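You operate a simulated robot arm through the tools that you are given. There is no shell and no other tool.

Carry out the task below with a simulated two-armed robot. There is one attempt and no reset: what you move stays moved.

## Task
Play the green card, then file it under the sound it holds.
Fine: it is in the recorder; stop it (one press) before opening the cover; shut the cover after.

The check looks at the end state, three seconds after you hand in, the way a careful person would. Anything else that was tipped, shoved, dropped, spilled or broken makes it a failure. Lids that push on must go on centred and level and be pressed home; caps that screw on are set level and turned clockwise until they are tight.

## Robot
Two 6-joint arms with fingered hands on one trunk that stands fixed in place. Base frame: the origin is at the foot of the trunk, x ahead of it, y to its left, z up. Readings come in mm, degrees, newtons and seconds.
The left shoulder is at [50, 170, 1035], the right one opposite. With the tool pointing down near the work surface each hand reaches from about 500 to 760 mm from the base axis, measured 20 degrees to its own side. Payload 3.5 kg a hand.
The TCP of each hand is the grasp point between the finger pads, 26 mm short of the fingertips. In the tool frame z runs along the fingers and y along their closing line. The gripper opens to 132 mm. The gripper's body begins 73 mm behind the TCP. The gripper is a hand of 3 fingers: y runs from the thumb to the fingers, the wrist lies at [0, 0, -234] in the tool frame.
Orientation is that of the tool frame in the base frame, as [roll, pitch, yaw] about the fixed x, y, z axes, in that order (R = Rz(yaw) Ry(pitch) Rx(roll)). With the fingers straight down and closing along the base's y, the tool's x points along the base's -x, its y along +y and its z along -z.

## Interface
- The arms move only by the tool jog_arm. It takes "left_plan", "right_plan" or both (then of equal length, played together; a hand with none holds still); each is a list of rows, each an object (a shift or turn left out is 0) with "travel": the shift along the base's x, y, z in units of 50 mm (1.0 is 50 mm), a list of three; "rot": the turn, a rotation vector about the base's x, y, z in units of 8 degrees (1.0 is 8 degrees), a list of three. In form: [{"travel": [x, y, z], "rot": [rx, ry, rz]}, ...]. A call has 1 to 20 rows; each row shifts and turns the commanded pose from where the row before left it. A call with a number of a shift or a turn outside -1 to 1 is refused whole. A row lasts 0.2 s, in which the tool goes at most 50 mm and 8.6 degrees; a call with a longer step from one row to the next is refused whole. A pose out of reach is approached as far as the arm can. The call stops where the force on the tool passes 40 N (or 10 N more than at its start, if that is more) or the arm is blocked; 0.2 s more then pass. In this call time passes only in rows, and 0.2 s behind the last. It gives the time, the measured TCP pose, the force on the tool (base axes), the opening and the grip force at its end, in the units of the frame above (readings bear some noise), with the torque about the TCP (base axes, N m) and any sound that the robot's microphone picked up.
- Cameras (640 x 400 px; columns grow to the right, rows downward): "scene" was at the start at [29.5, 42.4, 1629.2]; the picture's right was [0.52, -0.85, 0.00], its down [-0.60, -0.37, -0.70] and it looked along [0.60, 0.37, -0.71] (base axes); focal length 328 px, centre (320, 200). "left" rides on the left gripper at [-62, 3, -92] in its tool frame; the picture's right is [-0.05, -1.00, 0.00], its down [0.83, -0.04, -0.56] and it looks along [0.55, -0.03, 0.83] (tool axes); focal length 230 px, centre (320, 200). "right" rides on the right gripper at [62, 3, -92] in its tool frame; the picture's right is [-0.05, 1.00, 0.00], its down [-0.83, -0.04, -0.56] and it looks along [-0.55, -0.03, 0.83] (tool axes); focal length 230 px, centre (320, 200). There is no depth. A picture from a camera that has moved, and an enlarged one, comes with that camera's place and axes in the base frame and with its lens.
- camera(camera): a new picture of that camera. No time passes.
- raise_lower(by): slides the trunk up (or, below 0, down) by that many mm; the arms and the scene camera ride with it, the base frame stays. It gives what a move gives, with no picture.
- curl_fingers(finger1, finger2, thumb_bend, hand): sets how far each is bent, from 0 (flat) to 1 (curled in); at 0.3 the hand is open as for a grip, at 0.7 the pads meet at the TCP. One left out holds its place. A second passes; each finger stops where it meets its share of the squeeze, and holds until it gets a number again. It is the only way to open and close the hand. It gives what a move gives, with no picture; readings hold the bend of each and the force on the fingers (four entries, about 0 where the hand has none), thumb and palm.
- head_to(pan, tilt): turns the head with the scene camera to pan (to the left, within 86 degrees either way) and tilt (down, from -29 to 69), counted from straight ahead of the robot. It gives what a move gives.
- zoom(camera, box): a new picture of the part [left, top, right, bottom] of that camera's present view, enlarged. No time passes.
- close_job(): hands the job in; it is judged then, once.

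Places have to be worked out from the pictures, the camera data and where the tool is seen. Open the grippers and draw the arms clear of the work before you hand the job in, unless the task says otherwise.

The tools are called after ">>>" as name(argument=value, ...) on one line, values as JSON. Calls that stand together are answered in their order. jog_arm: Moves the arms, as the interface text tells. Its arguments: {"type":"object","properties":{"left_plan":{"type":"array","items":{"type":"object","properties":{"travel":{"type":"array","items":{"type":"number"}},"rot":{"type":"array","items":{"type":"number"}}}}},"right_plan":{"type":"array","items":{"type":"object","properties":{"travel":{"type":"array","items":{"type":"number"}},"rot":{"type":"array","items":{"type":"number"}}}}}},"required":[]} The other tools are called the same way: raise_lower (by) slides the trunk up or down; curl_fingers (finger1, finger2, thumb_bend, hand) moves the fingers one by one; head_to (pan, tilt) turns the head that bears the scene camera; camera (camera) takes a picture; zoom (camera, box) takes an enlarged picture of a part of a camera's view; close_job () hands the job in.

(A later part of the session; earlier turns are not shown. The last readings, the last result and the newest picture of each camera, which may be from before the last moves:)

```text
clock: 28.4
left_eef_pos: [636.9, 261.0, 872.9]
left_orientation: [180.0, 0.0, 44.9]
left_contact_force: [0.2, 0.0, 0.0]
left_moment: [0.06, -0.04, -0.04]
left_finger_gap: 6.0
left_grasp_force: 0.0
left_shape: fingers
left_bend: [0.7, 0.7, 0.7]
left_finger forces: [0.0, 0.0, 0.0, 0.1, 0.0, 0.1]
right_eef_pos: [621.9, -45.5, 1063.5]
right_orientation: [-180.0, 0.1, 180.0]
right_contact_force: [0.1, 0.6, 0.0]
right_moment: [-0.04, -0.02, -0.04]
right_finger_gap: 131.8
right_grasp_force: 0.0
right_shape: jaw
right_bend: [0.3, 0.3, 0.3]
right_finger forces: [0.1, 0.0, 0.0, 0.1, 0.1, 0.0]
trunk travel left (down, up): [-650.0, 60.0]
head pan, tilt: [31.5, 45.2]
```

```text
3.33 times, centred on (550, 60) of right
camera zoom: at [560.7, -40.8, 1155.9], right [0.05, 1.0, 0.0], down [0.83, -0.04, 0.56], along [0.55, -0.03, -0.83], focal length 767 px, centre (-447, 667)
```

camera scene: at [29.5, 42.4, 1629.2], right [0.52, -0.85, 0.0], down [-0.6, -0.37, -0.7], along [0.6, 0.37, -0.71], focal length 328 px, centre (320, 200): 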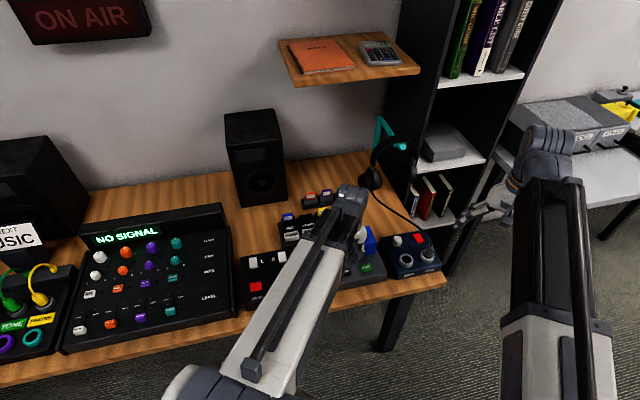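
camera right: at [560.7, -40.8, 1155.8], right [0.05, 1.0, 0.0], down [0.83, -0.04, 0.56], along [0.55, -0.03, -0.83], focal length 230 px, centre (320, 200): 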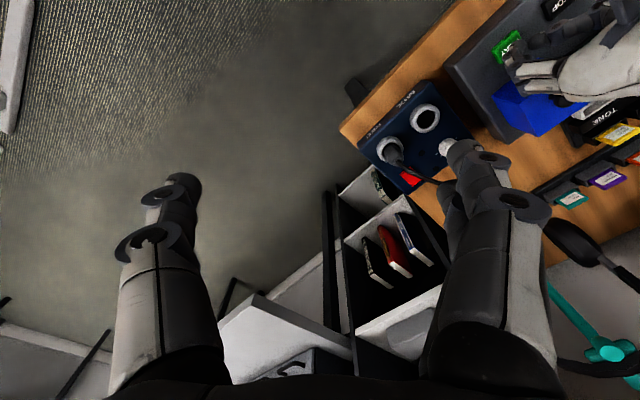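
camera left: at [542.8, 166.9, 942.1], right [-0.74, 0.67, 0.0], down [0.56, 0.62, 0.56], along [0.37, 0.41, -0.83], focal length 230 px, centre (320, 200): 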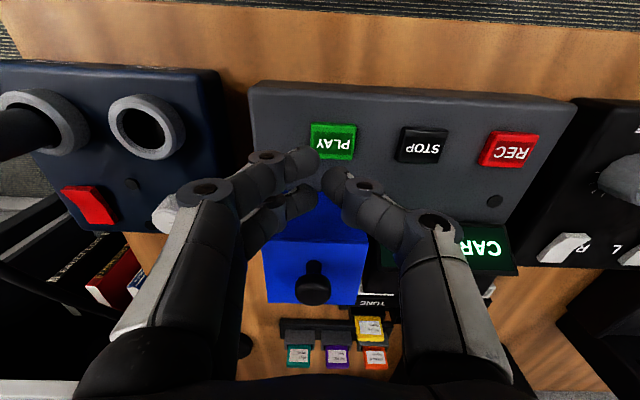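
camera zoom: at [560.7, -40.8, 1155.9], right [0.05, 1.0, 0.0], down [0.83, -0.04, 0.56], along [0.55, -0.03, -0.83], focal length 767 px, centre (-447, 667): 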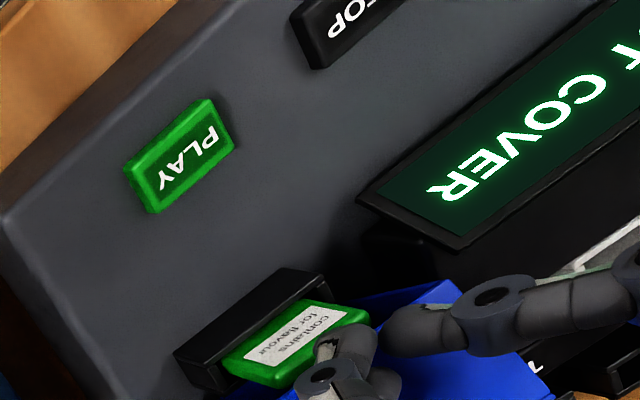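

The cover has swung open past my fingers, and the green card is exposed in its slot. I raise the hand straight up and look from above.

>>> jog_arm(left_plan=[{"travel": [0, 0, 0.5]}, {"travel": [0, 0, 0.6]}, {"travel": [0, 0, 0.6]}, {"travel": [-0.2, -0.2, 0.3]}, {"travel": [-0.2, -0.2, 0]}])

>>> curl_fingers(hand="left", finger1=0.45, finger2=0.45, thumb_bend=0.45)

>>> camera(camera="left")

>>> camera(camera="right")

>>> camera(camera="scene")

```text
clock: 29.6
left_eef_pos: [617.2, 241.5, 971.9]
left_orientation: [-180.0, 0.0, 45.0]
left_contact_force: [-0.8, 1.1, 0.1]
left_moment: [-0.01, 0.03, 0.0]
left_finger_gap: 6.0
left_grasp_force: 0.1
left_shape: fingers
left_bend: [0.7, 0.7, 0.7]
left_finger forces: [0.0, 0.1, 0.1, 0.1, 0.1, 0.0]
right_eef_pos: [623.1, -46.9, 1063.2]
right_orientation: [-179.9, 0.0, -180.0]
right_contact_force: [-0.6, -1.0, -0.4]
right_moment: [0.01, 0.0, -0.02]
right_finger_gap: 132.0
right_grasp_force: 0.0
right_shape: jaw
right_bend: [0.3, 0.3, 0.3]
right_finger forces: [0.0, 0.1, 0.0, 0.0, 0.0, 0.0]
trunk travel left (down, up): [-650.0, 60.0]
head pan, tilt: [31.5, 45.2]
```

```text
clock: 30.6
left_eef_pos: [616.3, 241.4, 971.7]
left_orientation: [-179.9, 0.0, 44.8]
left_contact_force: [-1.2, 0.5, 0.0]
left_moment: [0.02, -0.03, -0.02]
left_finger_gap: 84.0
left_grasp_force: 0.0
left_shape: fingers
left_bend: [0.45, 0.45, 0.45]
left_finger forces: [0.1, 0.0, 0.1, 0.1, 0.0, 0.0]
right_eef_pos: [621.4, -44.8, 1064.4]
right_orientation: [179.9, 0.1, 179.9]
right_contact_force: [0.0, -0.1, 0.1]
right_moment: [-0.02, -0.01, 0.02]
right_finger_gap: 132.2
right_grasp_force: 0.0
right_shape: jaw
right_bend: [0.3, 0.3, 0.3]
right_finger forces: [0.0, 0.0, 0.1, 0.1, 0.0, 0.1]
trunk travel left (down, up): [-650.0, 60.0]
head pan, tilt: [31.5, 45.2]
```

```text
taken
camera left: at [575.8, 197.5, 1065.7], right [-0.74, 0.67, 0.0], down [0.56, 0.62, 0.56], along [0.37, 0.41, -0.83], focal length 230 px, centre (320, 200)
```

left: 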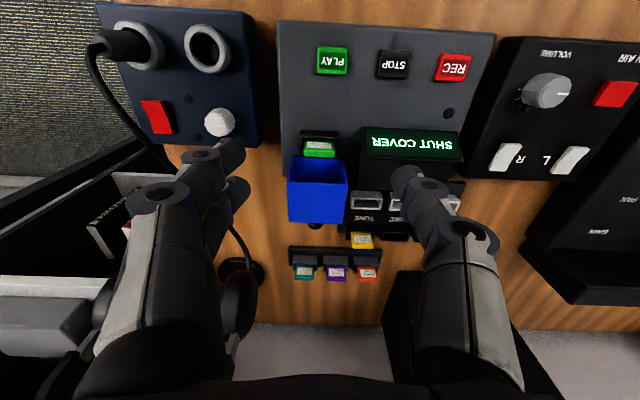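

```text
taken
camera right: at [560.6, -40.9, 1155.9], right [0.05, 1.0, 0.0], down [0.83, -0.04, 0.56], along [0.55, -0.03, -0.83], focal length 230 px, centre (320, 200)
```

right: 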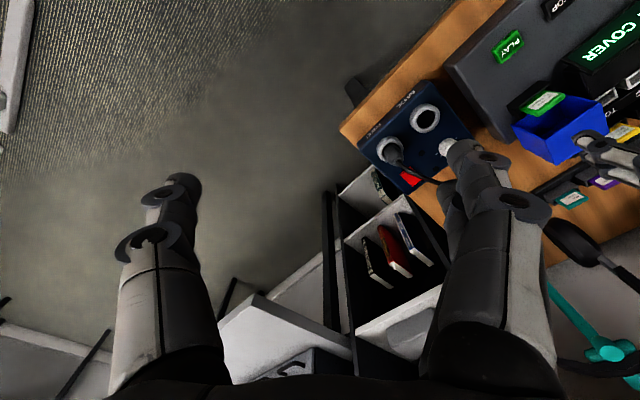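

```text
taken
camera scene: at [29.5, 42.4, 1629.2], right [0.52, -0.85, 0.0], down [-0.6, -0.37, -0.7], along [0.6, 0.37, -0.71], focal length 328 px, centre (320, 200)
```

scene: 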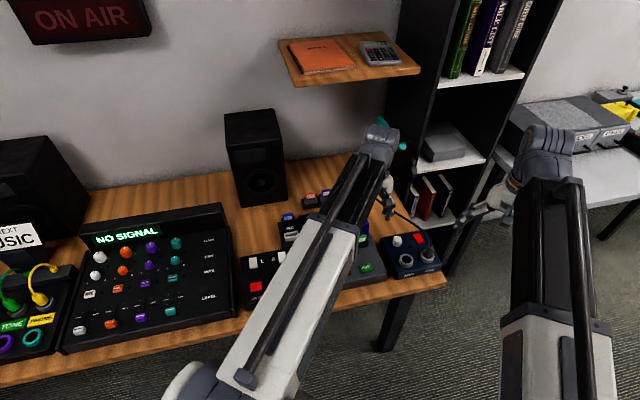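

Cover is open (about 95–100°), the display reads "SHUT COVER". I zoom in on the card and the open cover from both hand cameras.

>>> zoom(camera="left", box=[270, 110, 400, 240])

>>> zoom(camera="right", box=[480, 60, 620, 180])

>>> zoom(camera="left", box=[330, 170, 480, 290])

```text
3.08 times, centred on (335, 175) of left
camera zoom: at [575.8, 197.5, 1065.7], right [-0.74, 0.67, 0.0], down [0.56, 0.62, 0.56], along [0.37, 0.41, -0.83], focal length 708 px, centre (274, 277)
```

zoom: 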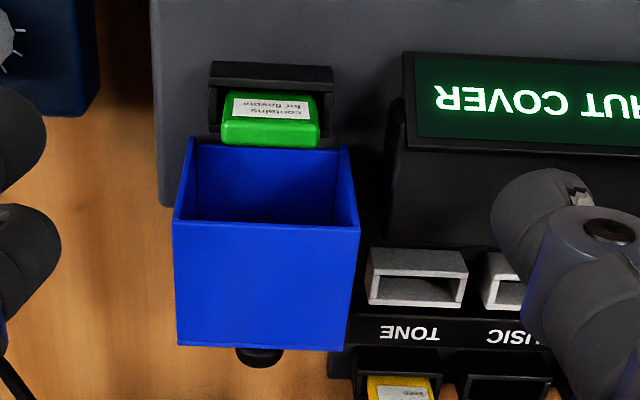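

```text
3.33 times, centred on (550, 120) of right
camera zoom: at [560.6, -40.9, 1155.9], right [0.05, 1.0, 0.0], down [0.83, -0.04, 0.56], along [0.55, -0.03, -0.83], focal length 767 px, centre (-447, 467)
```

zoom: 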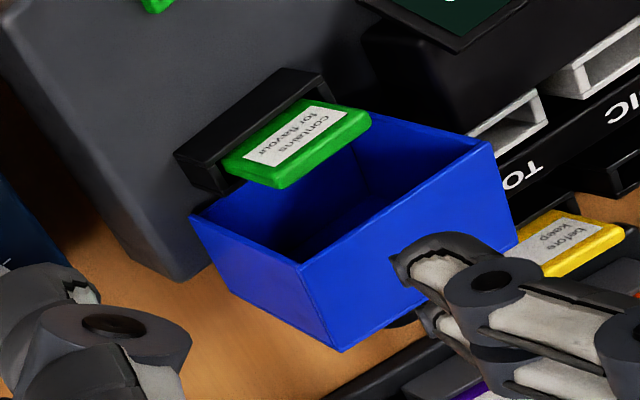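

```text
3.33 times, centred on (405, 230) of left
camera zoom: at [575.8, 197.5, 1065.7], right [-0.74, 0.67, 0.0], down [0.56, 0.62, 0.56], along [0.37, 0.41, -0.83], focal length 767 px, centre (37, 100)
```

zoom: 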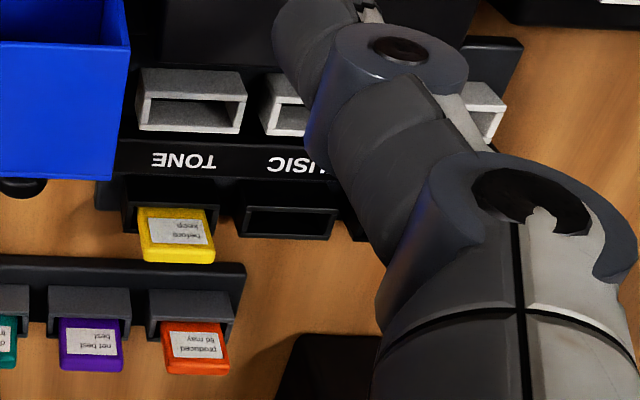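

The card stands in a slot, about [644, 270], top at z ≈ 825, about 34 mm wide and 9 mm thick; the open cover's edge is roughly 30 mm behind it. Before choosing the grip, I look at the rack from closer, moving the left hand high over the area in front of it.

>>> jog_arm(left_plan=[{"travel": [-0.36, 0.72, 0.1]}, {"travel": [-0.36, 0.72, 0]}, {"travel": [-0.36, 0.72, 0]}, {"travel": [-0.36, 0.72, 0]}])

>>> camera(camera="left")

>>> zoom(camera="left", box=[210, 80, 430, 240])

>>> zoom(camera="scene", box=[260, 170, 400, 270])

```text
clock: 31.6
left_eef_pos: [543.6, 386.8, 978.3]
left_orientation: [180.0, 0.0, 44.9]
left_contact_force: [-0.1, 0.0, 0.3]
left_moment: [0.0, -0.02, -0.03]
left_finger_gap: 84.3
left_grasp_force: 0.1
left_shape: fingers
left_bend: [0.45, 0.45, 0.45]
left_finger forces: [0.0, 0.0, 0.0, 0.0, 0.0, 0.0]
right_eef_pos: [621.9, -45.4, 1063.1]
right_orientation: [179.9, 0.0, 179.9]
right_contact_force: [0.8, 0.9, -0.1]
right_moment: [-0.03, -0.02, -0.02]
right_finger_gap: 131.9
right_grasp_force: 0.0
right_shape: jaw
right_bend: [0.3, 0.3, 0.3]
right_finger forces: [0.0, 0.1, 0.1, 0.0, 0.0, 0.0]
trunk travel left (down, up): [-650.0, 60.0]
head pan, tilt: [31.5, 45.2]
```

```text
taken
camera left: at [501.8, 342.5, 1071.9], right [-0.74, 0.67, 0.0], down [0.56, 0.62, 0.56], along [0.37, 0.41, -0.83], focal length 230 px, centre (320, 200)
```

left: 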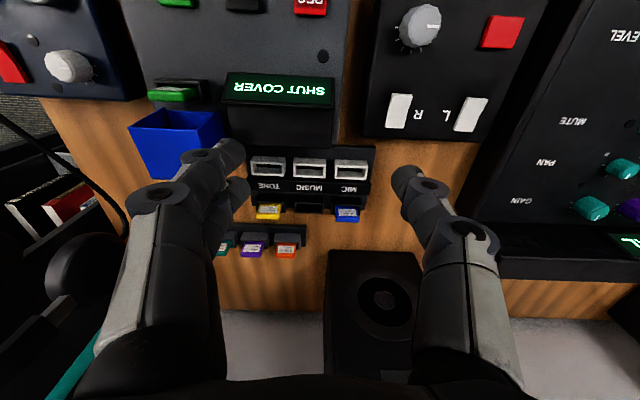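

```text
2.50 times, centred on (320, 160) of left
camera zoom: at [501.8, 342.5, 1071.9], right [-0.74, 0.67, 0.0], down [0.56, 0.62, 0.56], along [0.37, 0.41, -0.83], focal length 575 px, centre (320, 300)
```

zoom: 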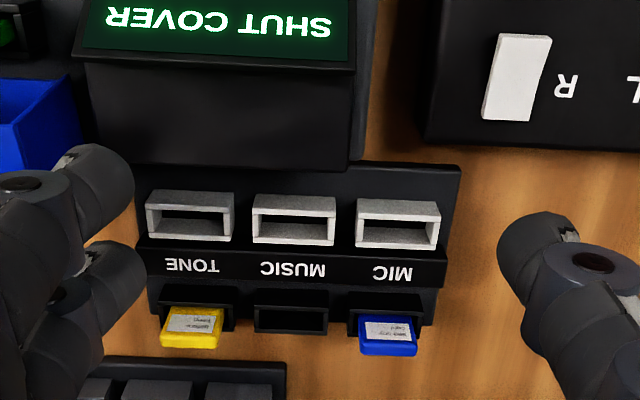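

```text
4.00 times, centred on (330, 220) of scene
camera zoom: at [29.4, 42.7, 1629.2], right [0.52, -0.85, 0.0], down [-0.6, -0.37, -0.7], along [0.6, 0.37, -0.71], focal length 1314 px, centre (280, 120)
```

zoom: 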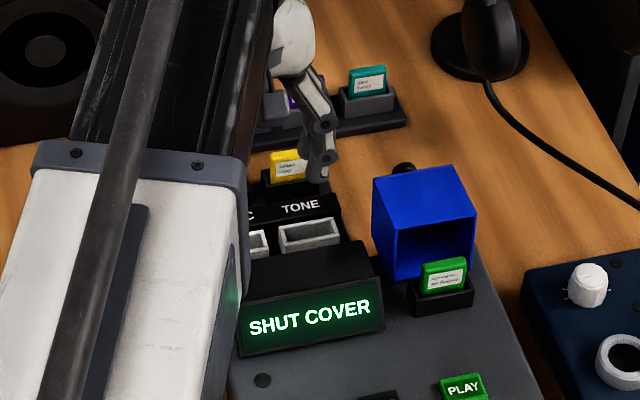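

Useful views: the scene camera shows the card standing in its slot and the cover open behind it. I zoom closer on the MIC bin and the card.

>>> zoom(camera="left", box=[320, 135, 400, 225])

>>> zoom(camera="scene", box=[350, 205, 410, 255])

>>> zoom(camera="left", box=[245, 145, 325, 225])

```text
4.44 times, centred on (360, 180) of left
camera zoom: at [501.8, 342.5, 1071.9], right [-0.74, 0.67, 0.0], down [0.56, 0.62, 0.56], along [0.37, 0.41, -0.83], focal length 1022 px, centre (142, 289)
```

zoom: 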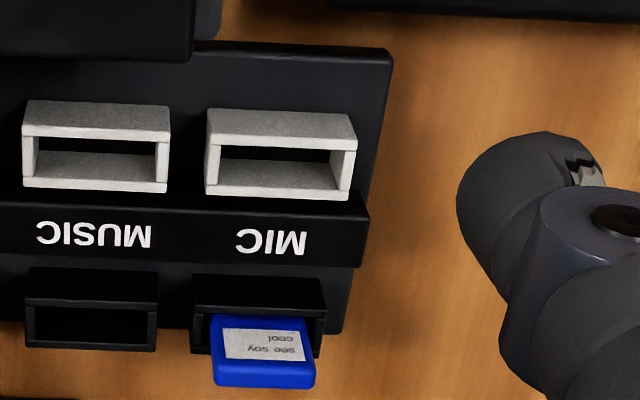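

```text
8.00 times, centred on (380, 230) of scene
camera zoom: at [29.4, 42.7, 1629.2], right [0.52, -0.85, 0.0], down [-0.6, -0.37, -0.7], along [0.6, 0.37, -0.71], focal length 2628 px, centre (-160, -40)
```

zoom: 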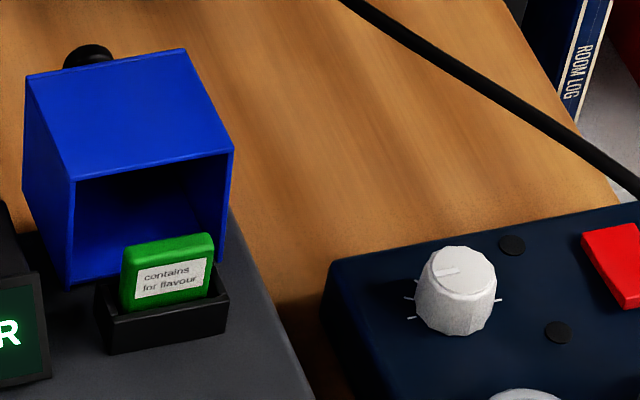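

```text
5.00 times, centred on (285, 185) of left
camera zoom: at [501.8, 342.5, 1071.9], right [-0.74, 0.67, 0.0], down [0.56, 0.62, 0.56], along [0.37, 0.41, -0.83], focal length 1150 px, centre (495, 275)
```

zoom: 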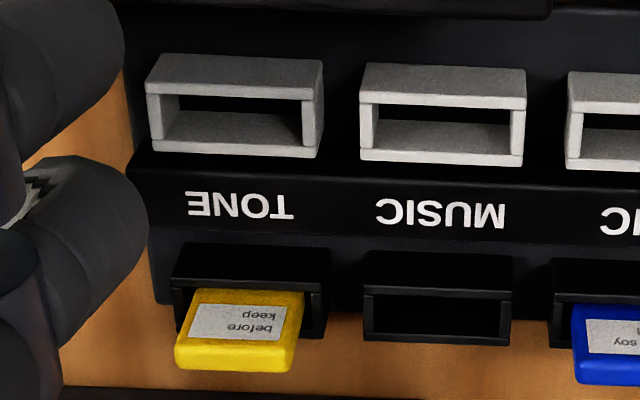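

I now have what I need: bins' rims are at z ≈ 765 with roughly 42×16 mm openings, the card is ~34×9 mm. I'll grip the card by its side edges (closing along the desk's width), which keeps the fingers clear of the open cover behind it. I go above the card to align.

>>> jog_arm(left_plan=[{"travel": [0.4, -0.47, 0]}, {"travel": [0.4, -0.47, 0]}, {"travel": [0.4, -0.47, 0]}, {"travel": [0.4, -0.47, 0]}, {"travel": [0.4, -0.47, -0.3]}, {"travel": [0, 0, -0.3]}])

>>> camera(camera="left")

>>> zoom(camera="left", box=[250, 70, 390, 190])

```text
clock: 33.0
left_eef_pos: [645.5, 269.6, 950.3]
left_orientation: [-180.0, 0.0, 44.9]
left_contact_force: [-0.2, -0.7, 0.4]
left_moment: [0.05, 0.01, -0.01]
left_finger_gap: 84.2
left_grasp_force: 0.0
left_shape: fingers
left_bend: [0.45, 0.45, 0.45]
left_finger forces: [0.0, 0.1, 0.0, 0.0, 0.0, 0.1]
right_eef_pos: [622.3, -44.4, 1063.5]
right_orientation: [-179.9, 0.0, -180.0]
right_contact_force: [-0.1, 0.3, -0.3]
right_moment: [0.01, -0.02, 0.01]
right_finger_gap: 131.7
right_grasp_force: 0.0
right_shape: jaw
right_bend: [0.3, 0.3, 0.3]
right_finger forces: [0.1, 0.1, 0.0, 0.0, 0.1, 0.0]
trunk travel left (down, up): [-650.0, 60.0]
head pan, tilt: [31.5, 45.2]
```

```text
taken
camera left: at [604.1, 223.8, 1043.4], right [-0.74, 0.67, 0.0], down [0.56, 0.62, 0.56], along [0.37, 0.41, -0.83], focal length 230 px, centre (320, 200)
```

left: 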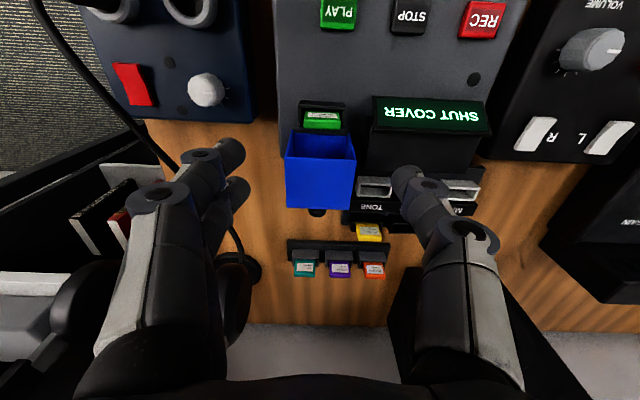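

```text
3.33 times, centred on (320, 130) of left
camera zoom: at [604.1, 223.8, 1043.4], right [-0.74, 0.67, 0.0], down [0.56, 0.62, 0.56], along [0.37, 0.41, -0.83], focal length 767 px, centre (320, 433)
```

zoom: 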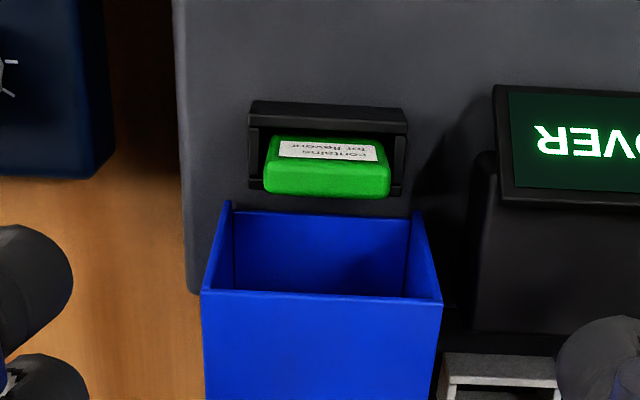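

The card's top centre is at about [643, 270, 825]. I preshape the hand to about a 45 mm gap and descend part-way over the card for a check.

>>> curl_fingers(hand="left", finger1=0.57, finger2=0.57, thumb_bend=0.57)

>>> jog_arm(left_plan=[{"travel": [-0.02, -0.01, -0.4]}, {"travel": [0, 0, -0.5]}, {"travel": [0, 0, -0.5]}])

>>> camera(camera="left")

>>> zoom(camera="left", box=[230, 80, 410, 230])

>>> zoom(camera="right", box=[480, 50, 640, 170])

```text
clock: 34.0
left_eef_pos: [645.5, 267.8, 950.2]
left_orientation: [-179.9, 0.0, 44.9]
left_contact_force: [-0.1, 0.0, -0.2]
left_moment: [0.02, 0.0, 0.0]
left_finger_gap: 48.7
left_grasp_force: 0.1
left_shape: fingers
left_bend: [0.56, 0.56, 0.56]
left_finger forces: [0.1, 0.0, 0.0, 0.0, 0.1, 0.0]
right_eef_pos: [621.8, -45.0, 1063.3]
right_orientation: [180.0, 0.1, -180.0]
right_contact_force: [-0.1, -0.4, -0.1]
right_moment: [0.0, -0.02, 0.0]
right_finger_gap: 131.9
right_grasp_force: 0.0
right_shape: jaw
right_bend: [0.3, 0.3, 0.3]
right_finger forces: [0.0, 0.0, 0.0, 0.0, 0.0, 0.1]
trunk travel left (down, up): [-650.0, 60.0]
head pan, tilt: [31.5, 45.2]
```

```text
clock: 34.8
left_eef_pos: [642.9, 268.0, 880.2]
left_orientation: [179.9, -0.1, 44.9]
left_contact_force: [-0.6, -0.9, 0.6]
left_moment: [0.0, -0.04, -0.04]
left_finger_gap: 48.5
left_grasp_force: 0.0
left_shape: fingers
left_bend: [0.56, 0.56, 0.56]
left_finger forces: [0.0, 0.0, 0.1, 0.0, 0.0, 0.1]
right_eef_pos: [621.5, -45.3, 1064.1]
right_orientation: [-179.9, -0.1, -180.0]
right_contact_force: [0.4, 0.8, -0.6]
right_moment: [-0.02, 0.0, 0.02]
right_finger_gap: 132.1
right_grasp_force: 0.1
right_shape: jaw
right_bend: [0.3, 0.3, 0.3]
right_finger forces: [0.0, 0.0, 0.1, 0.0, 0.0, 0.0]
trunk travel left (down, up): [-650.0, 60.0]
head pan, tilt: [31.5, 45.2]
```

```text
taken
camera left: at [602.1, 223.6, 973.8], right [-0.74, 0.67, 0.0], down [0.56, 0.62, 0.56], along [0.37, 0.41, -0.83], focal length 230 px, centre (320, 200)
```

left: 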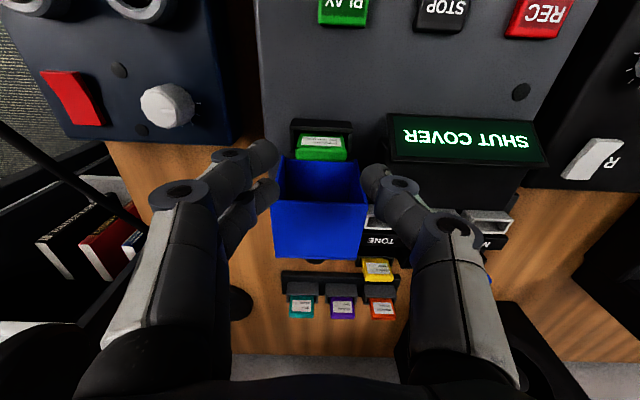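

```text
2.67 times, centred on (320, 155) of left
camera zoom: at [602.1, 223.6, 973.8], right [-0.74, 0.67, 0.0], down [0.56, 0.62, 0.56], along [0.37, 0.41, -0.83], focal length 614 px, centre (320, 320)
```

zoom: 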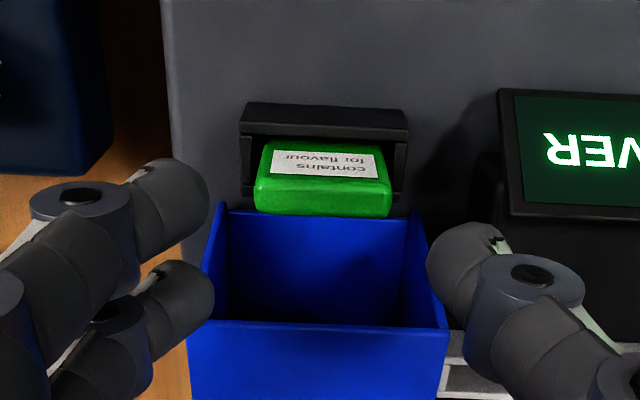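

```text
3.33 times, centred on (560, 110) of right
camera zoom: at [560.7, -40.8, 1155.9], right [0.05, 1.0, 0.0], down [0.83, -0.04, 0.56], along [0.55, -0.03, -0.83], focal length 767 px, centre (-480, 500)
```

zoom: 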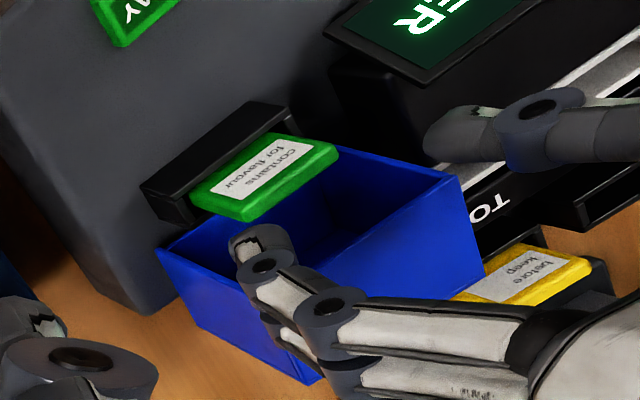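

Alignment is good: card centre about [643.8, 270.5]. I correct by (+1, +2.5) mm and descend to grasp height (TCP z ≈ 836), watching the force.

>>> jog_arm(left_plan=[{"travel": [0.02, 0.05, -0.2]}, {"travel": [0, 0, -0.25]}, {"travel": [0, 0, -0.2]}, {"travel": [0, 0, -0.2]}])

>>> zoom(camera="left", box=[230, 80, 410, 230])

>>> zoom(camera="right", box=[480, 50, 640, 170])

>>> zoom(camera="scene", box=[330, 190, 430, 270])

```text
clock: 35.8
left_eef_pos: [645.4, 270.8, 837.3]
left_orientation: [179.9, 0.0, 45.0]
left_contact_force: [0.2, 0.0, -0.8]
left_moment: [0.03, 0.0, -0.01]
left_finger_gap: 48.3
left_grasp_force: 0.1
left_shape: fingers
left_bend: [0.56, 0.56, 0.56]
left_finger forces: [0.1, 0.0, 0.0, 0.0, 0.0, 0.0]
right_eef_pos: [621.7, -45.2, 1062.6]
right_orientation: [-180.0, 0.0, -180.0]
right_contact_force: [0.4, 0.1, -0.5]
right_moment: [-0.03, 0.03, -0.01]
right_finger_gap: 131.8
right_grasp_force: 0.0
right_shape: jaw
right_bend: [0.3, 0.3, 0.3]
right_finger forces: [0.0, 0.0, 0.1, 0.0, 0.1, 0.0]
trunk travel left (down, up): [-650.0, 60.0]
head pan, tilt: [31.5, 45.2]
```

```text
2.67 times, centred on (320, 155) of left
camera zoom: at [603.4, 225.9, 930.3], right [-0.74, 0.67, 0.0], down [0.56, 0.62, 0.56], along [0.37, 0.41, -0.83], focal length 614 px, centre (320, 320)
```

zoom: 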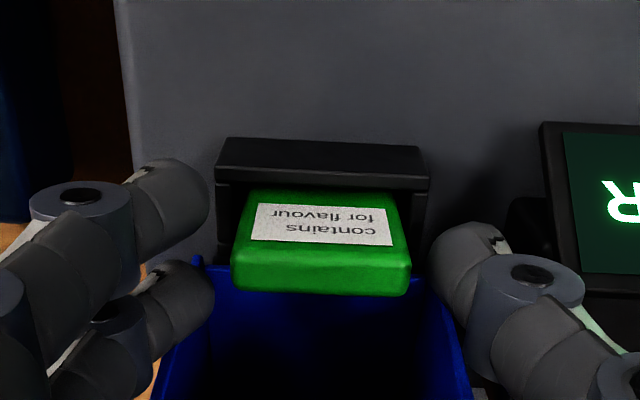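

```text
3.33 times, centred on (560, 110) of right
camera zoom: at [560.7, -40.8, 1155.9], right [0.05, 1.0, 0.0], down [0.83, -0.04, 0.56], along [0.55, -0.03, -0.83], focal length 767 px, centre (-480, 500)
```

zoom: 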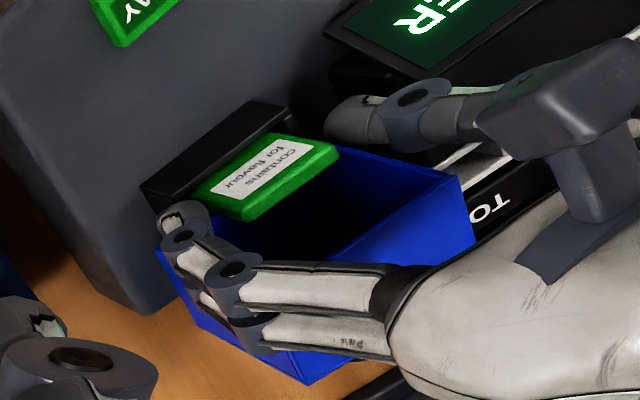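

```text
5.00 times, centred on (380, 230) of scene
camera zoom: at [29.6, 42.4, 1629.2], right [0.52, -0.85, 0.0], down [-0.6, -0.37, -0.7], along [0.6, 0.37, -0.71], focal length 1643 px, centre (20, 50)
```

zoom: 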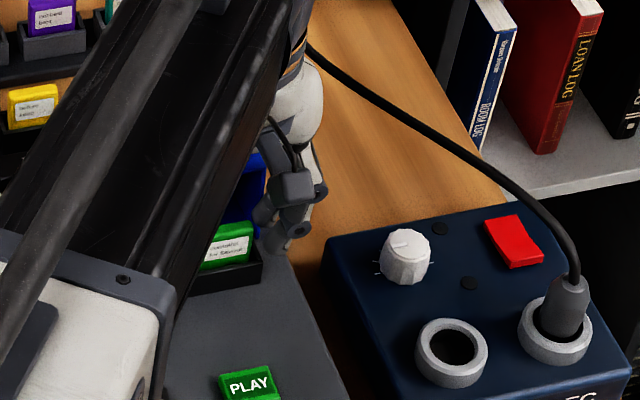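

The card lies centred between thumb and fingers with no contact forces. I close onto its edges.

>>> curl_fingers(hand="left", finger1=0.66, finger2=0.66, thumb_bend=0.66)

>>> zoom(camera="left", box=[230, 80, 410, 230])

>>> zoom(camera="right", box=[480, 50, 640, 170])

```text
clock: 36.8
left_eef_pos: [645.1, 270.1, 836.8]
left_orientation: [-179.9, 0.0, 45.0]
left_contact_force: [-1.4, 2.0, 1.1]
left_moment: [0.08, 0.11, -0.02]
left_finger_gap: 25.6
left_grasp_force: 4.0
left_shape: fingers
left_bend: [0.64, 0.65, 0.64]
left_finger forces: [2.2, 1.5, 0.0, 0.0, 4.6, 0.0]
right_eef_pos: [622.3, -43.9, 1063.9]
right_orientation: [-180.0, 0.0, 180.0]
right_contact_force: [0.0, -0.6, 0.0]
right_moment: [0.01, -0.02, -0.01]
right_finger_gap: 132.2
right_grasp_force: 0.1
right_shape: jaw
right_bend: [0.3, 0.3, 0.3]
right_finger forces: [0.0, 0.1, 0.0, 0.0, 0.0, 0.1]
trunk travel left (down, up): [-650.0, 60.0]
head pan, tilt: [31.5, 45.2]
```

```text
2.67 times, centred on (320, 155) of left
camera zoom: at [603.1, 226.1, 930.4], right [-0.74, 0.67, 0.0], down [0.56, 0.62, 0.56], along [0.37, 0.41, -0.83], focal length 614 px, centre (320, 320)
```

zoom: 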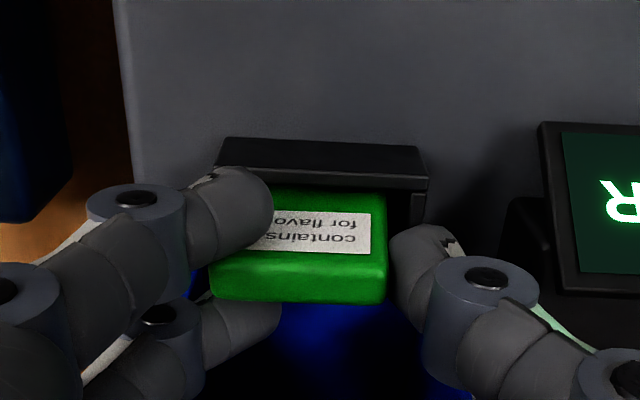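

```text
3.33 times, centred on (560, 110) of right
camera zoom: at [560.5, -40.7, 1156.0], right [0.05, 1.0, 0.0], down [0.83, -0.04, 0.56], along [0.55, -0.03, -0.83], focal length 767 px, centre (-480, 500)
```

zoom: 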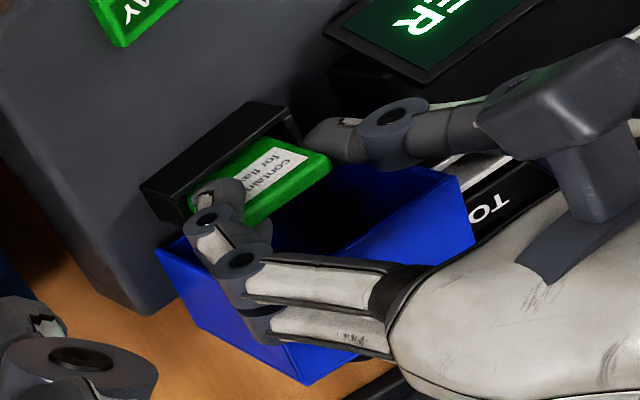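

The card is held (thumb 4.6 N, fingers 3.7 N) but got pressed sideways ~4 mm against the slot wall. I shift the hand 3 mm back to relieve that and squeeze slightly more.

>>> jog_arm(left_plan=[{"travel": [-0.045, 0.045, 0]}])

>>> curl_fingers(hand="left", finger1=0.7, finger2=0.7, thumb_bend=0.67)

>>> zoom(camera="left", box=[230, 80, 410, 230])

```text
clock: 37.2
left_eef_pos: [643.2, 271.5, 836.0]
left_orientation: [179.9, 0.0, 44.9]
left_contact_force: [0.0, -1.0, 0.7]
left_moment: [-0.02, -0.01, 0.0]
left_finger_gap: 24.2
left_grasp_force: 3.5
left_shape: fingers
left_bend: [0.64, 0.65, 0.64]
left_finger forces: [2.5, 1.8, 0.1, 0.1, 2.8, 0.0]
right_eef_pos: [622.6, -44.0, 1064.2]
right_orientation: [180.0, 0.0, 179.9]
right_contact_force: [-0.2, 0.4, -1.0]
right_moment: [-0.02, 0.03, -0.02]
right_finger_gap: 131.8
right_grasp_force: 0.0
right_shape: jaw
right_bend: [0.3, 0.3, 0.3]
right_finger forces: [0.0, 0.0, 0.0, 0.1, 0.0, 0.0]
trunk travel left (down, up): [-650.0, 60.0]
head pan, tilt: [31.5, 45.2]
```

```text
clock: 38.2
left_eef_pos: [642.2, 271.8, 836.0]
left_orientation: [-179.9, -0.1, 44.9]
left_contact_force: [-0.3, 0.3, -0.1]
left_moment: [0.01, 0.02, 0.04]
left_finger_gap: 19.1
left_grasp_force: 5.8
left_shape: fingers
left_bend: [0.67, 0.68, 0.65]
left_finger forces: [4.0, 3.5, 0.0, 0.0, 4.2, 0.0]
right_eef_pos: [622.5, -44.3, 1063.4]
right_orientation: [-179.9, 0.1, 180.0]
right_contact_force: [0.2, -0.3, -0.3]
right_moment: [-0.02, 0.02, 0.03]
right_finger_gap: 131.9
right_grasp_force: 0.0
right_shape: jaw
right_bend: [0.3, 0.3, 0.3]
right_finger forces: [0.0, 0.0, 0.0, 0.1, 0.1, 0.0]
trunk travel left (down, up): [-650.0, 60.0]
head pan, tilt: [31.5, 45.2]
```

```text
2.67 times, centred on (320, 155) of left
camera zoom: at [601.0, 228.2, 929.7], right [-0.74, 0.67, 0.0], down [0.56, 0.62, 0.56], along [0.37, 0.41, -0.83], focal length 614 px, centre (320, 320)
```

zoom: 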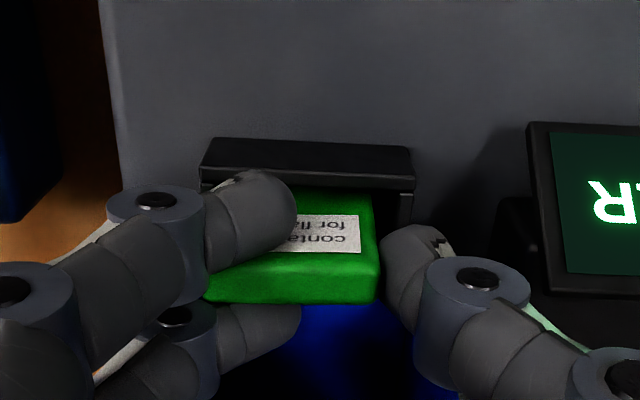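

The card's right edge has slid in between the two fingers, with the thumb on its other edge. I test this hold by lifting 6 mm and checking whether the card comes along.

>>> jog_arm(left_plan=[{"travel": [0, 0, 0.06]}, {"travel": [0, 0, 0.06]}])

>>> zoom(camera="left", box=[230, 80, 410, 230])

>>> zoom(camera="right", box=[480, 50, 640, 170])

```text
clock: 38.8
left_eef_pos: [642.6, 272.3, 842.2]
left_orientation: [180.0, 0.0, 44.8]
left_contact_force: [-0.4, 0.3, -0.7]
left_moment: [0.0, 0.01, -0.01]
left_finger_gap: 19.4
left_grasp_force: 5.9
left_shape: fingers
left_bend: [0.67, 0.68, 0.65]
left_finger forces: [3.9, 3.2, 0.1, 0.0, 4.1, 0.0]
right_eef_pos: [622.0, -44.2, 1063.5]
right_orientation: [-179.9, 0.0, -180.0]
right_contact_force: [-0.5, 0.0, 0.1]
right_moment: [0.05, 0.04, 0.02]
right_finger_gap: 132.0
right_grasp_force: 0.0
right_shape: jaw
right_bend: [0.3, 0.3, 0.3]
right_finger forces: [0.0, 0.0, 0.1, 0.0, 0.0, 0.1]
trunk travel left (down, up): [-650.0, 60.0]
head pan, tilt: [31.5, 45.2]
```

```text
2.67 times, centred on (320, 155) of left
camera zoom: at [600.3, 227.9, 935.6], right [-0.74, 0.67, 0.0], down [0.56, 0.62, 0.56], along [0.37, 0.41, -0.83], focal length 614 px, centre (320, 320)
```

zoom: 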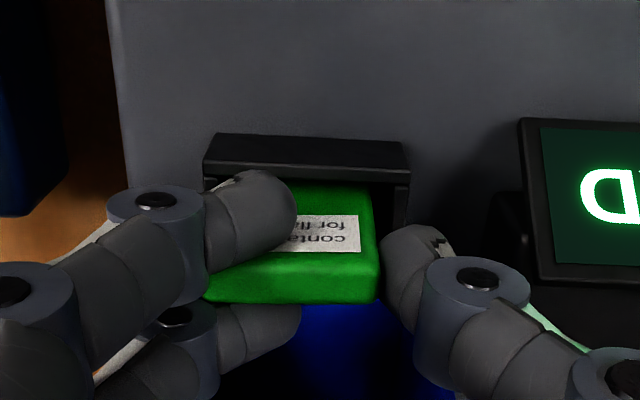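

```text
3.33 times, centred on (560, 110) of right
camera zoom: at [560.6, -40.8, 1155.9], right [0.05, 1.0, 0.0], down [0.83, -0.04, 0.56], along [0.55, -0.03, -0.83], focal length 767 px, centre (-480, 500)
```

zoom: 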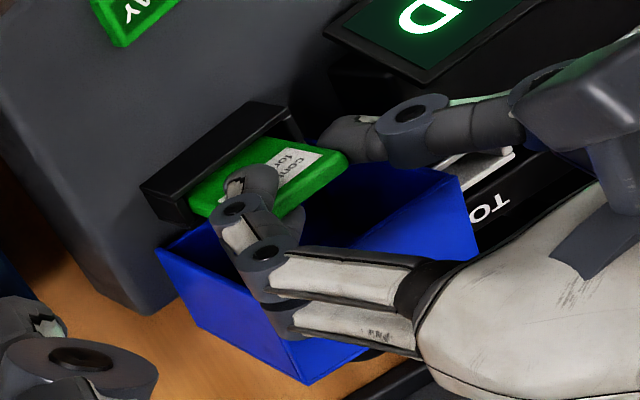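

The card rises with the hand (its place in the hand view is unchanged) and the display changed to "…D" (NO CARD). I lift on slowly, clear of the slot.

>>> jog_arm(left_plan=[{"travel": [0, 0, 0.15]}, {"travel": [0, 0, 0.2]}, {"travel": [0, 0, 0.25]}, {"travel": [0, 0, 0.3]}, {"travel": [0, 0, 0.3]}, {"travel": [0, 0, 0.3]}, {"travel": [0, 0, 0.2]}])

>>> camera(camera="left")

>>> zoom(camera="left", box=[230, 80, 410, 230])

>>> zoom(camera="right", box=[480, 50, 640, 170])

```text
clock: 40.4
left_eef_pos: [641.8, 271.5, 928.2]
left_orientation: [180.0, 0.0, 44.9]
left_contact_force: [0.3, 0.4, 0.1]
left_moment: [0.0, 0.01, 0.01]
left_finger_gap: 19.3
left_grasp_force: 5.6
left_shape: fingers
left_bend: [0.67, 0.68, 0.65]
left_finger forces: [3.9, 3.2, 0.0, 0.1, 4.0, 0.0]
right_eef_pos: [622.3, -45.5, 1064.3]
right_orientation: [-180.0, 0.0, -180.0]
right_contact_force: [1.0, -0.3, -0.9]
right_moment: [-0.01, -0.02, -0.01]
right_finger_gap: 131.5
right_grasp_force: 0.0
right_shape: jaw
right_bend: [0.3, 0.3, 0.3]
right_finger forces: [0.0, 0.0, 0.1, 0.1, 0.1, 0.1]
trunk travel left (down, up): [-650.0, 60.0]
head pan, tilt: [31.5, 45.2]
```

```text
taken
camera left: at [600.4, 227.8, 1021.6], right [-0.74, 0.67, 0.0], down [0.56, 0.62, 0.55], along [0.37, 0.41, -0.83], focal length 230 px, centre (320, 200)
```

left: 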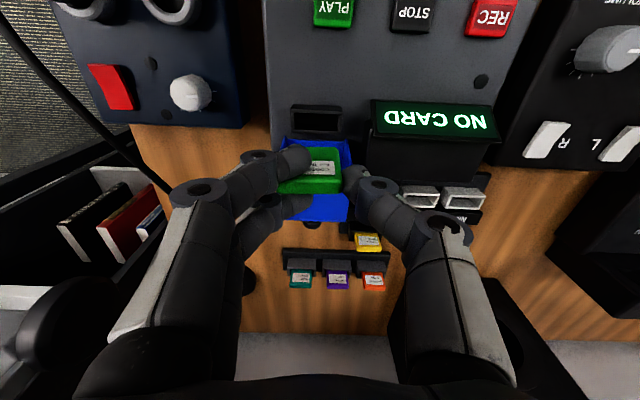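

```text
2.67 times, centred on (320, 155) of left
camera zoom: at [600.4, 227.8, 1021.6], right [-0.74, 0.67, 0.0], down [0.56, 0.62, 0.55], along [0.37, 0.41, -0.83], focal length 614 px, centre (320, 320)
```

zoom: 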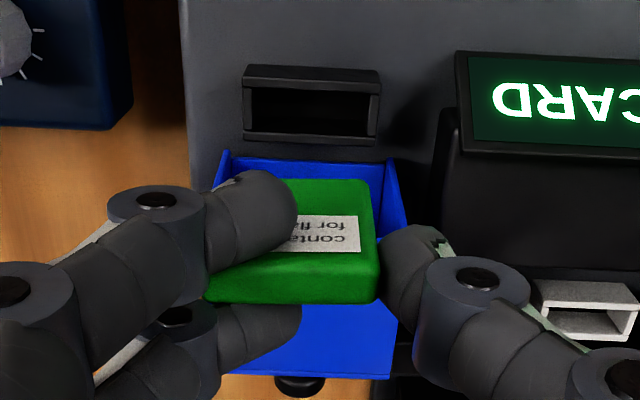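

```text
3.33 times, centred on (560, 110) of right
camera zoom: at [560.6, -40.9, 1155.9], right [0.05, 1.0, 0.0], down [0.83, -0.04, 0.56], along [0.55, -0.03, -0.83], focal length 767 px, centre (-480, 500)
```

zoom: 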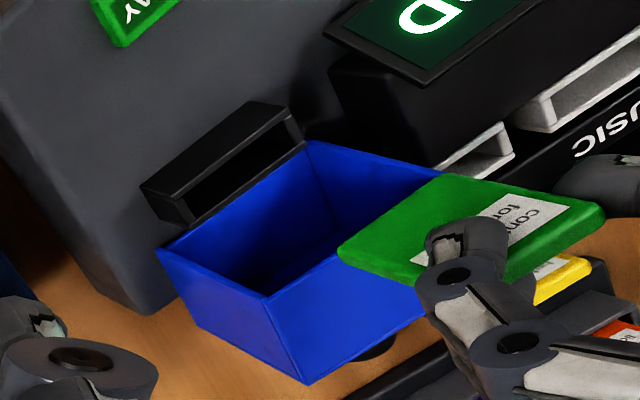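

The display says "NO CARD" and the card hangs securely: its bottom is about 58.5 mm below the TCP and its centre about 5 mm to the finger side. I carry it high over to the MIC bin, near [573, 488].

>>> jog_arm(left_plan=[{"travel": [-0.1, 0.2, 0]}, {"travel": [-0.15, 0.45, 0]}, {"travel": [-0.15, 0.45, 0]}, {"travel": [-0.15, 0.45, 0]}, {"travel": [-0.15, 0.45, 0]}, {"travel": [-0.15, 0.45, 0]}, {"travel": [-0.15, 0.45, 0]}, {"travel": [-0.15, 0.45, 0]}, {"travel": [-0.15, 0.45, 0]}, {"travel": [-0.15, 0.4, 0]}, {"travel": [0, 0.18, 0]}])

>>> camera(camera="left")

>>> zoom(camera="left", box=[230, 80, 410, 230])

>>> camera(camera="scene")

```text
clock: 42.8
left_eef_pos: [568.4, 491.6, 925.8]
left_orientation: [-180.0, 0.0, 44.8]
left_contact_force: [0.2, 0.3, 0.4]
left_moment: [-0.02, -0.03, 0.0]
left_finger_gap: 19.0
left_grasp_force: 5.4
left_shape: fingers
left_bend: [0.67, 0.68, 0.65]
left_finger forces: [3.7, 3.1, 0.0, 0.1, 3.8, 0.0]
right_eef_pos: [621.7, -45.2, 1063.8]
right_orientation: [179.9, 0.1, 180.0]
right_contact_force: [0.9, -0.2, -0.2]
right_moment: [0.0, 0.0, -0.02]
right_finger_gap: 131.9
right_grasp_force: 0.0
right_shape: jaw
right_bend: [0.3, 0.3, 0.3]
right_finger forces: [0.0, 0.1, 0.0, 0.1, 0.1, 0.0]
trunk travel left (down, up): [-650.0, 60.0]
head pan, tilt: [31.5, 45.2]
```

```text
taken
camera left: at [527.0, 447.5, 1020.0], right [-0.74, 0.67, 0.0], down [0.56, 0.62, 0.56], along [0.37, 0.41, -0.83], focal length 230 px, centre (320, 200)
```

left: 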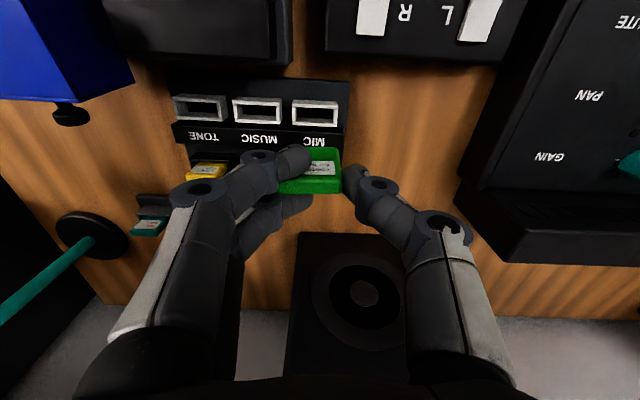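

```text
2.67 times, centred on (320, 155) of left
camera zoom: at [527.0, 447.5, 1020.0], right [-0.74, 0.67, 0.0], down [0.56, 0.62, 0.56], along [0.37, 0.41, -0.83], focal length 614 px, centre (320, 320)
```

zoom: 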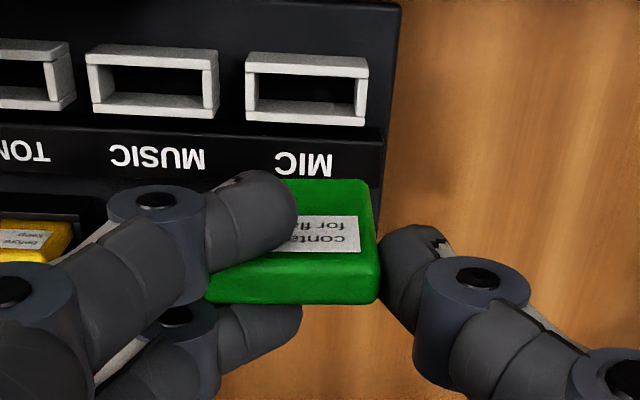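

```text
taken
camera scene: at [29.5, 42.4, 1629.2], right [0.52, -0.85, 0.0], down [-0.6, -0.37, -0.7], along [0.6, 0.37, -0.71], focal length 328 px, centre (320, 200)
```

scene: 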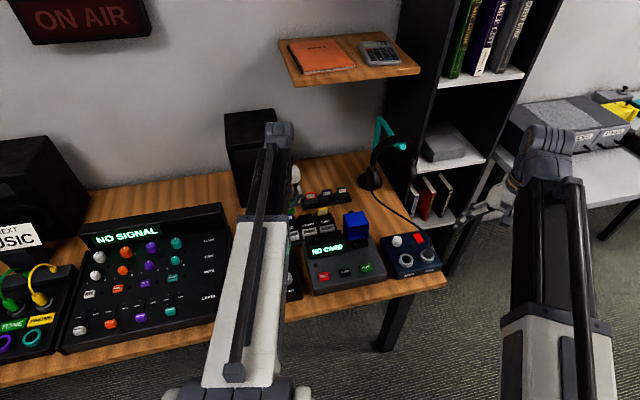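

The MIC bin is clearly visible just in front of the card. I zoom in to measure its opening exactly.

>>> zoom(camera="left", box=[280, 80, 360, 150])

>>> zoom(camera="left", box=[265, 130, 355, 205])

```text
5.71 times, centred on (320, 115) of left
camera zoom: at [527.0, 447.5, 1020.0], right [-0.74, 0.67, 0.0], down [0.56, 0.62, 0.56], along [0.37, 0.41, -0.83], focal length 1315 px, centre (320, 686)
```

zoom: 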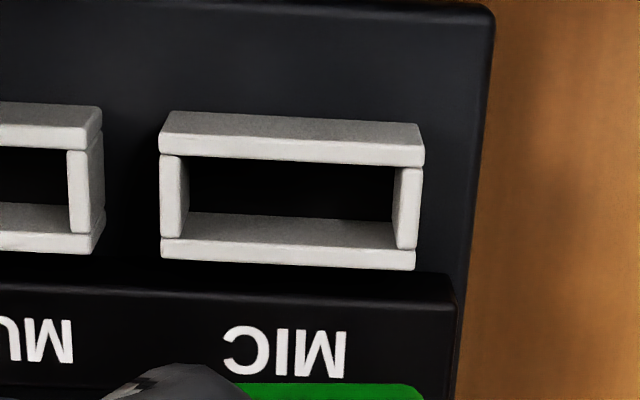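

```text
5.33 times, centred on (310, 168) of left
camera zoom: at [527.0, 447.5, 1020.0], right [-0.74, 0.67, 0.0], down [0.56, 0.62, 0.56], along [0.37, 0.41, -0.83], focal length 1227 px, centre (373, 373)
```

zoom: 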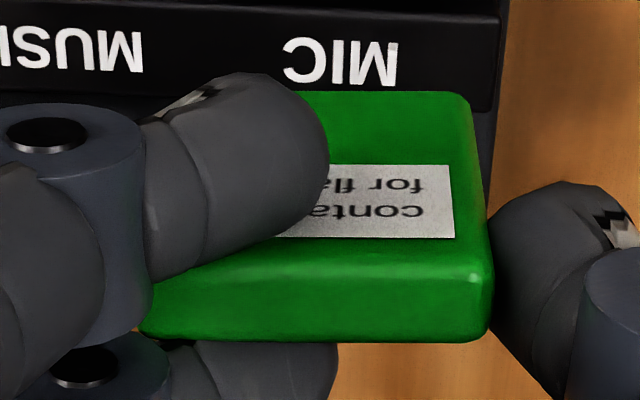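

The card (centre in hand) and the MIC opening (40×15 mm, rim z ≈ 766) line up within about 1 mm as seen from the same camera. I descend 85 mm, leaving the card's bottom ~17 mm above the rim, and recheck.

>>> jog_arm(left_plan=[{"travel": [0, 0, -0.25]}, {"travel": [0, 0, -0.4]}, {"travel": [0, 0, -0.4]}, {"travel": [0, 0, -0.4]}, {"travel": [0, 0, -0.25]}])

>>> camera(camera="left")

>>> zoom(camera="left", box=[265, 90, 375, 210])

>>> zoom(camera="scene", box=[260, 180, 360, 260])

```text
clock: 44.0
left_eef_pos: [569.1, 492.7, 841.7]
left_orientation: [179.9, 0.0, 44.9]
left_contact_force: [0.1, -0.3, -1.0]
left_moment: [-0.02, 0.01, 0.0]
left_finger_gap: 19.0
left_grasp_force: 4.8
left_shape: fingers
left_bend: [0.67, 0.68, 0.65]
left_finger forces: [3.7, 3.2, 0.0, 0.0, 3.8, 0.0]
right_eef_pos: [621.6, -45.3, 1062.7]
right_orientation: [180.0, 0.0, 180.0]
right_contact_force: [0.2, 0.0, -0.3]
right_moment: [0.01, 0.0, 0.02]
right_finger_gap: 132.0
right_grasp_force: 0.1
right_shape: jaw
right_bend: [0.3, 0.3, 0.3]
right_finger forces: [0.1, 0.1, 0.0, 0.1, 0.0, 0.1]
trunk travel left (down, up): [-650.0, 60.0]
head pan, tilt: [31.5, 45.2]
```

```text
taken
camera left: at [527.8, 448.1, 936.0], right [-0.74, 0.67, 0.0], down [0.56, 0.62, 0.56], along [0.37, 0.41, -0.83], focal length 230 px, centre (320, 200)
```

left: 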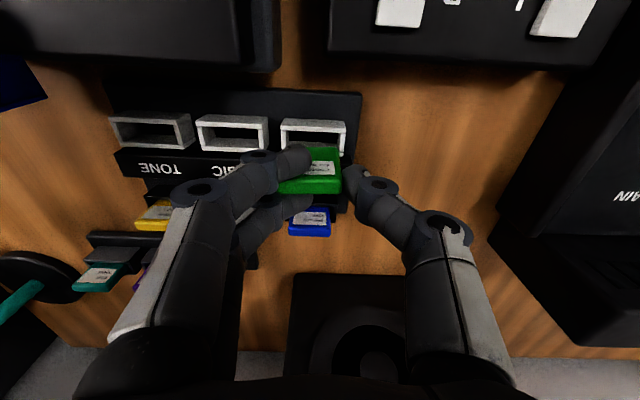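

```text
3.33 times, centred on (320, 150) of left
camera zoom: at [527.8, 448.1, 936.0], right [-0.74, 0.67, 0.0], down [0.56, 0.62, 0.56], along [0.37, 0.41, -0.83], focal length 767 px, centre (320, 367)
```

zoom: 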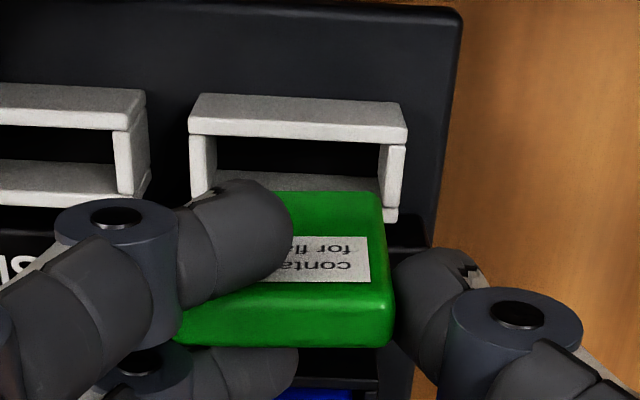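

```text
5.00 times, centred on (310, 220) of scene
camera zoom: at [29.6, 42.4, 1629.2], right [0.52, -0.85, 0.0], down [-0.6, -0.37, -0.7], along [0.6, 0.37, -0.71], focal length 1643 px, centre (370, 100)
```

zoom: 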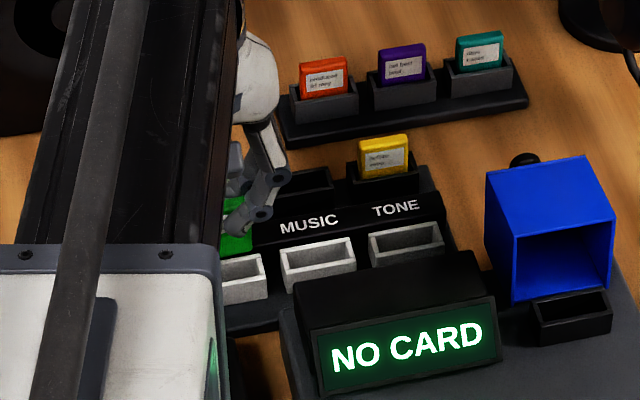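

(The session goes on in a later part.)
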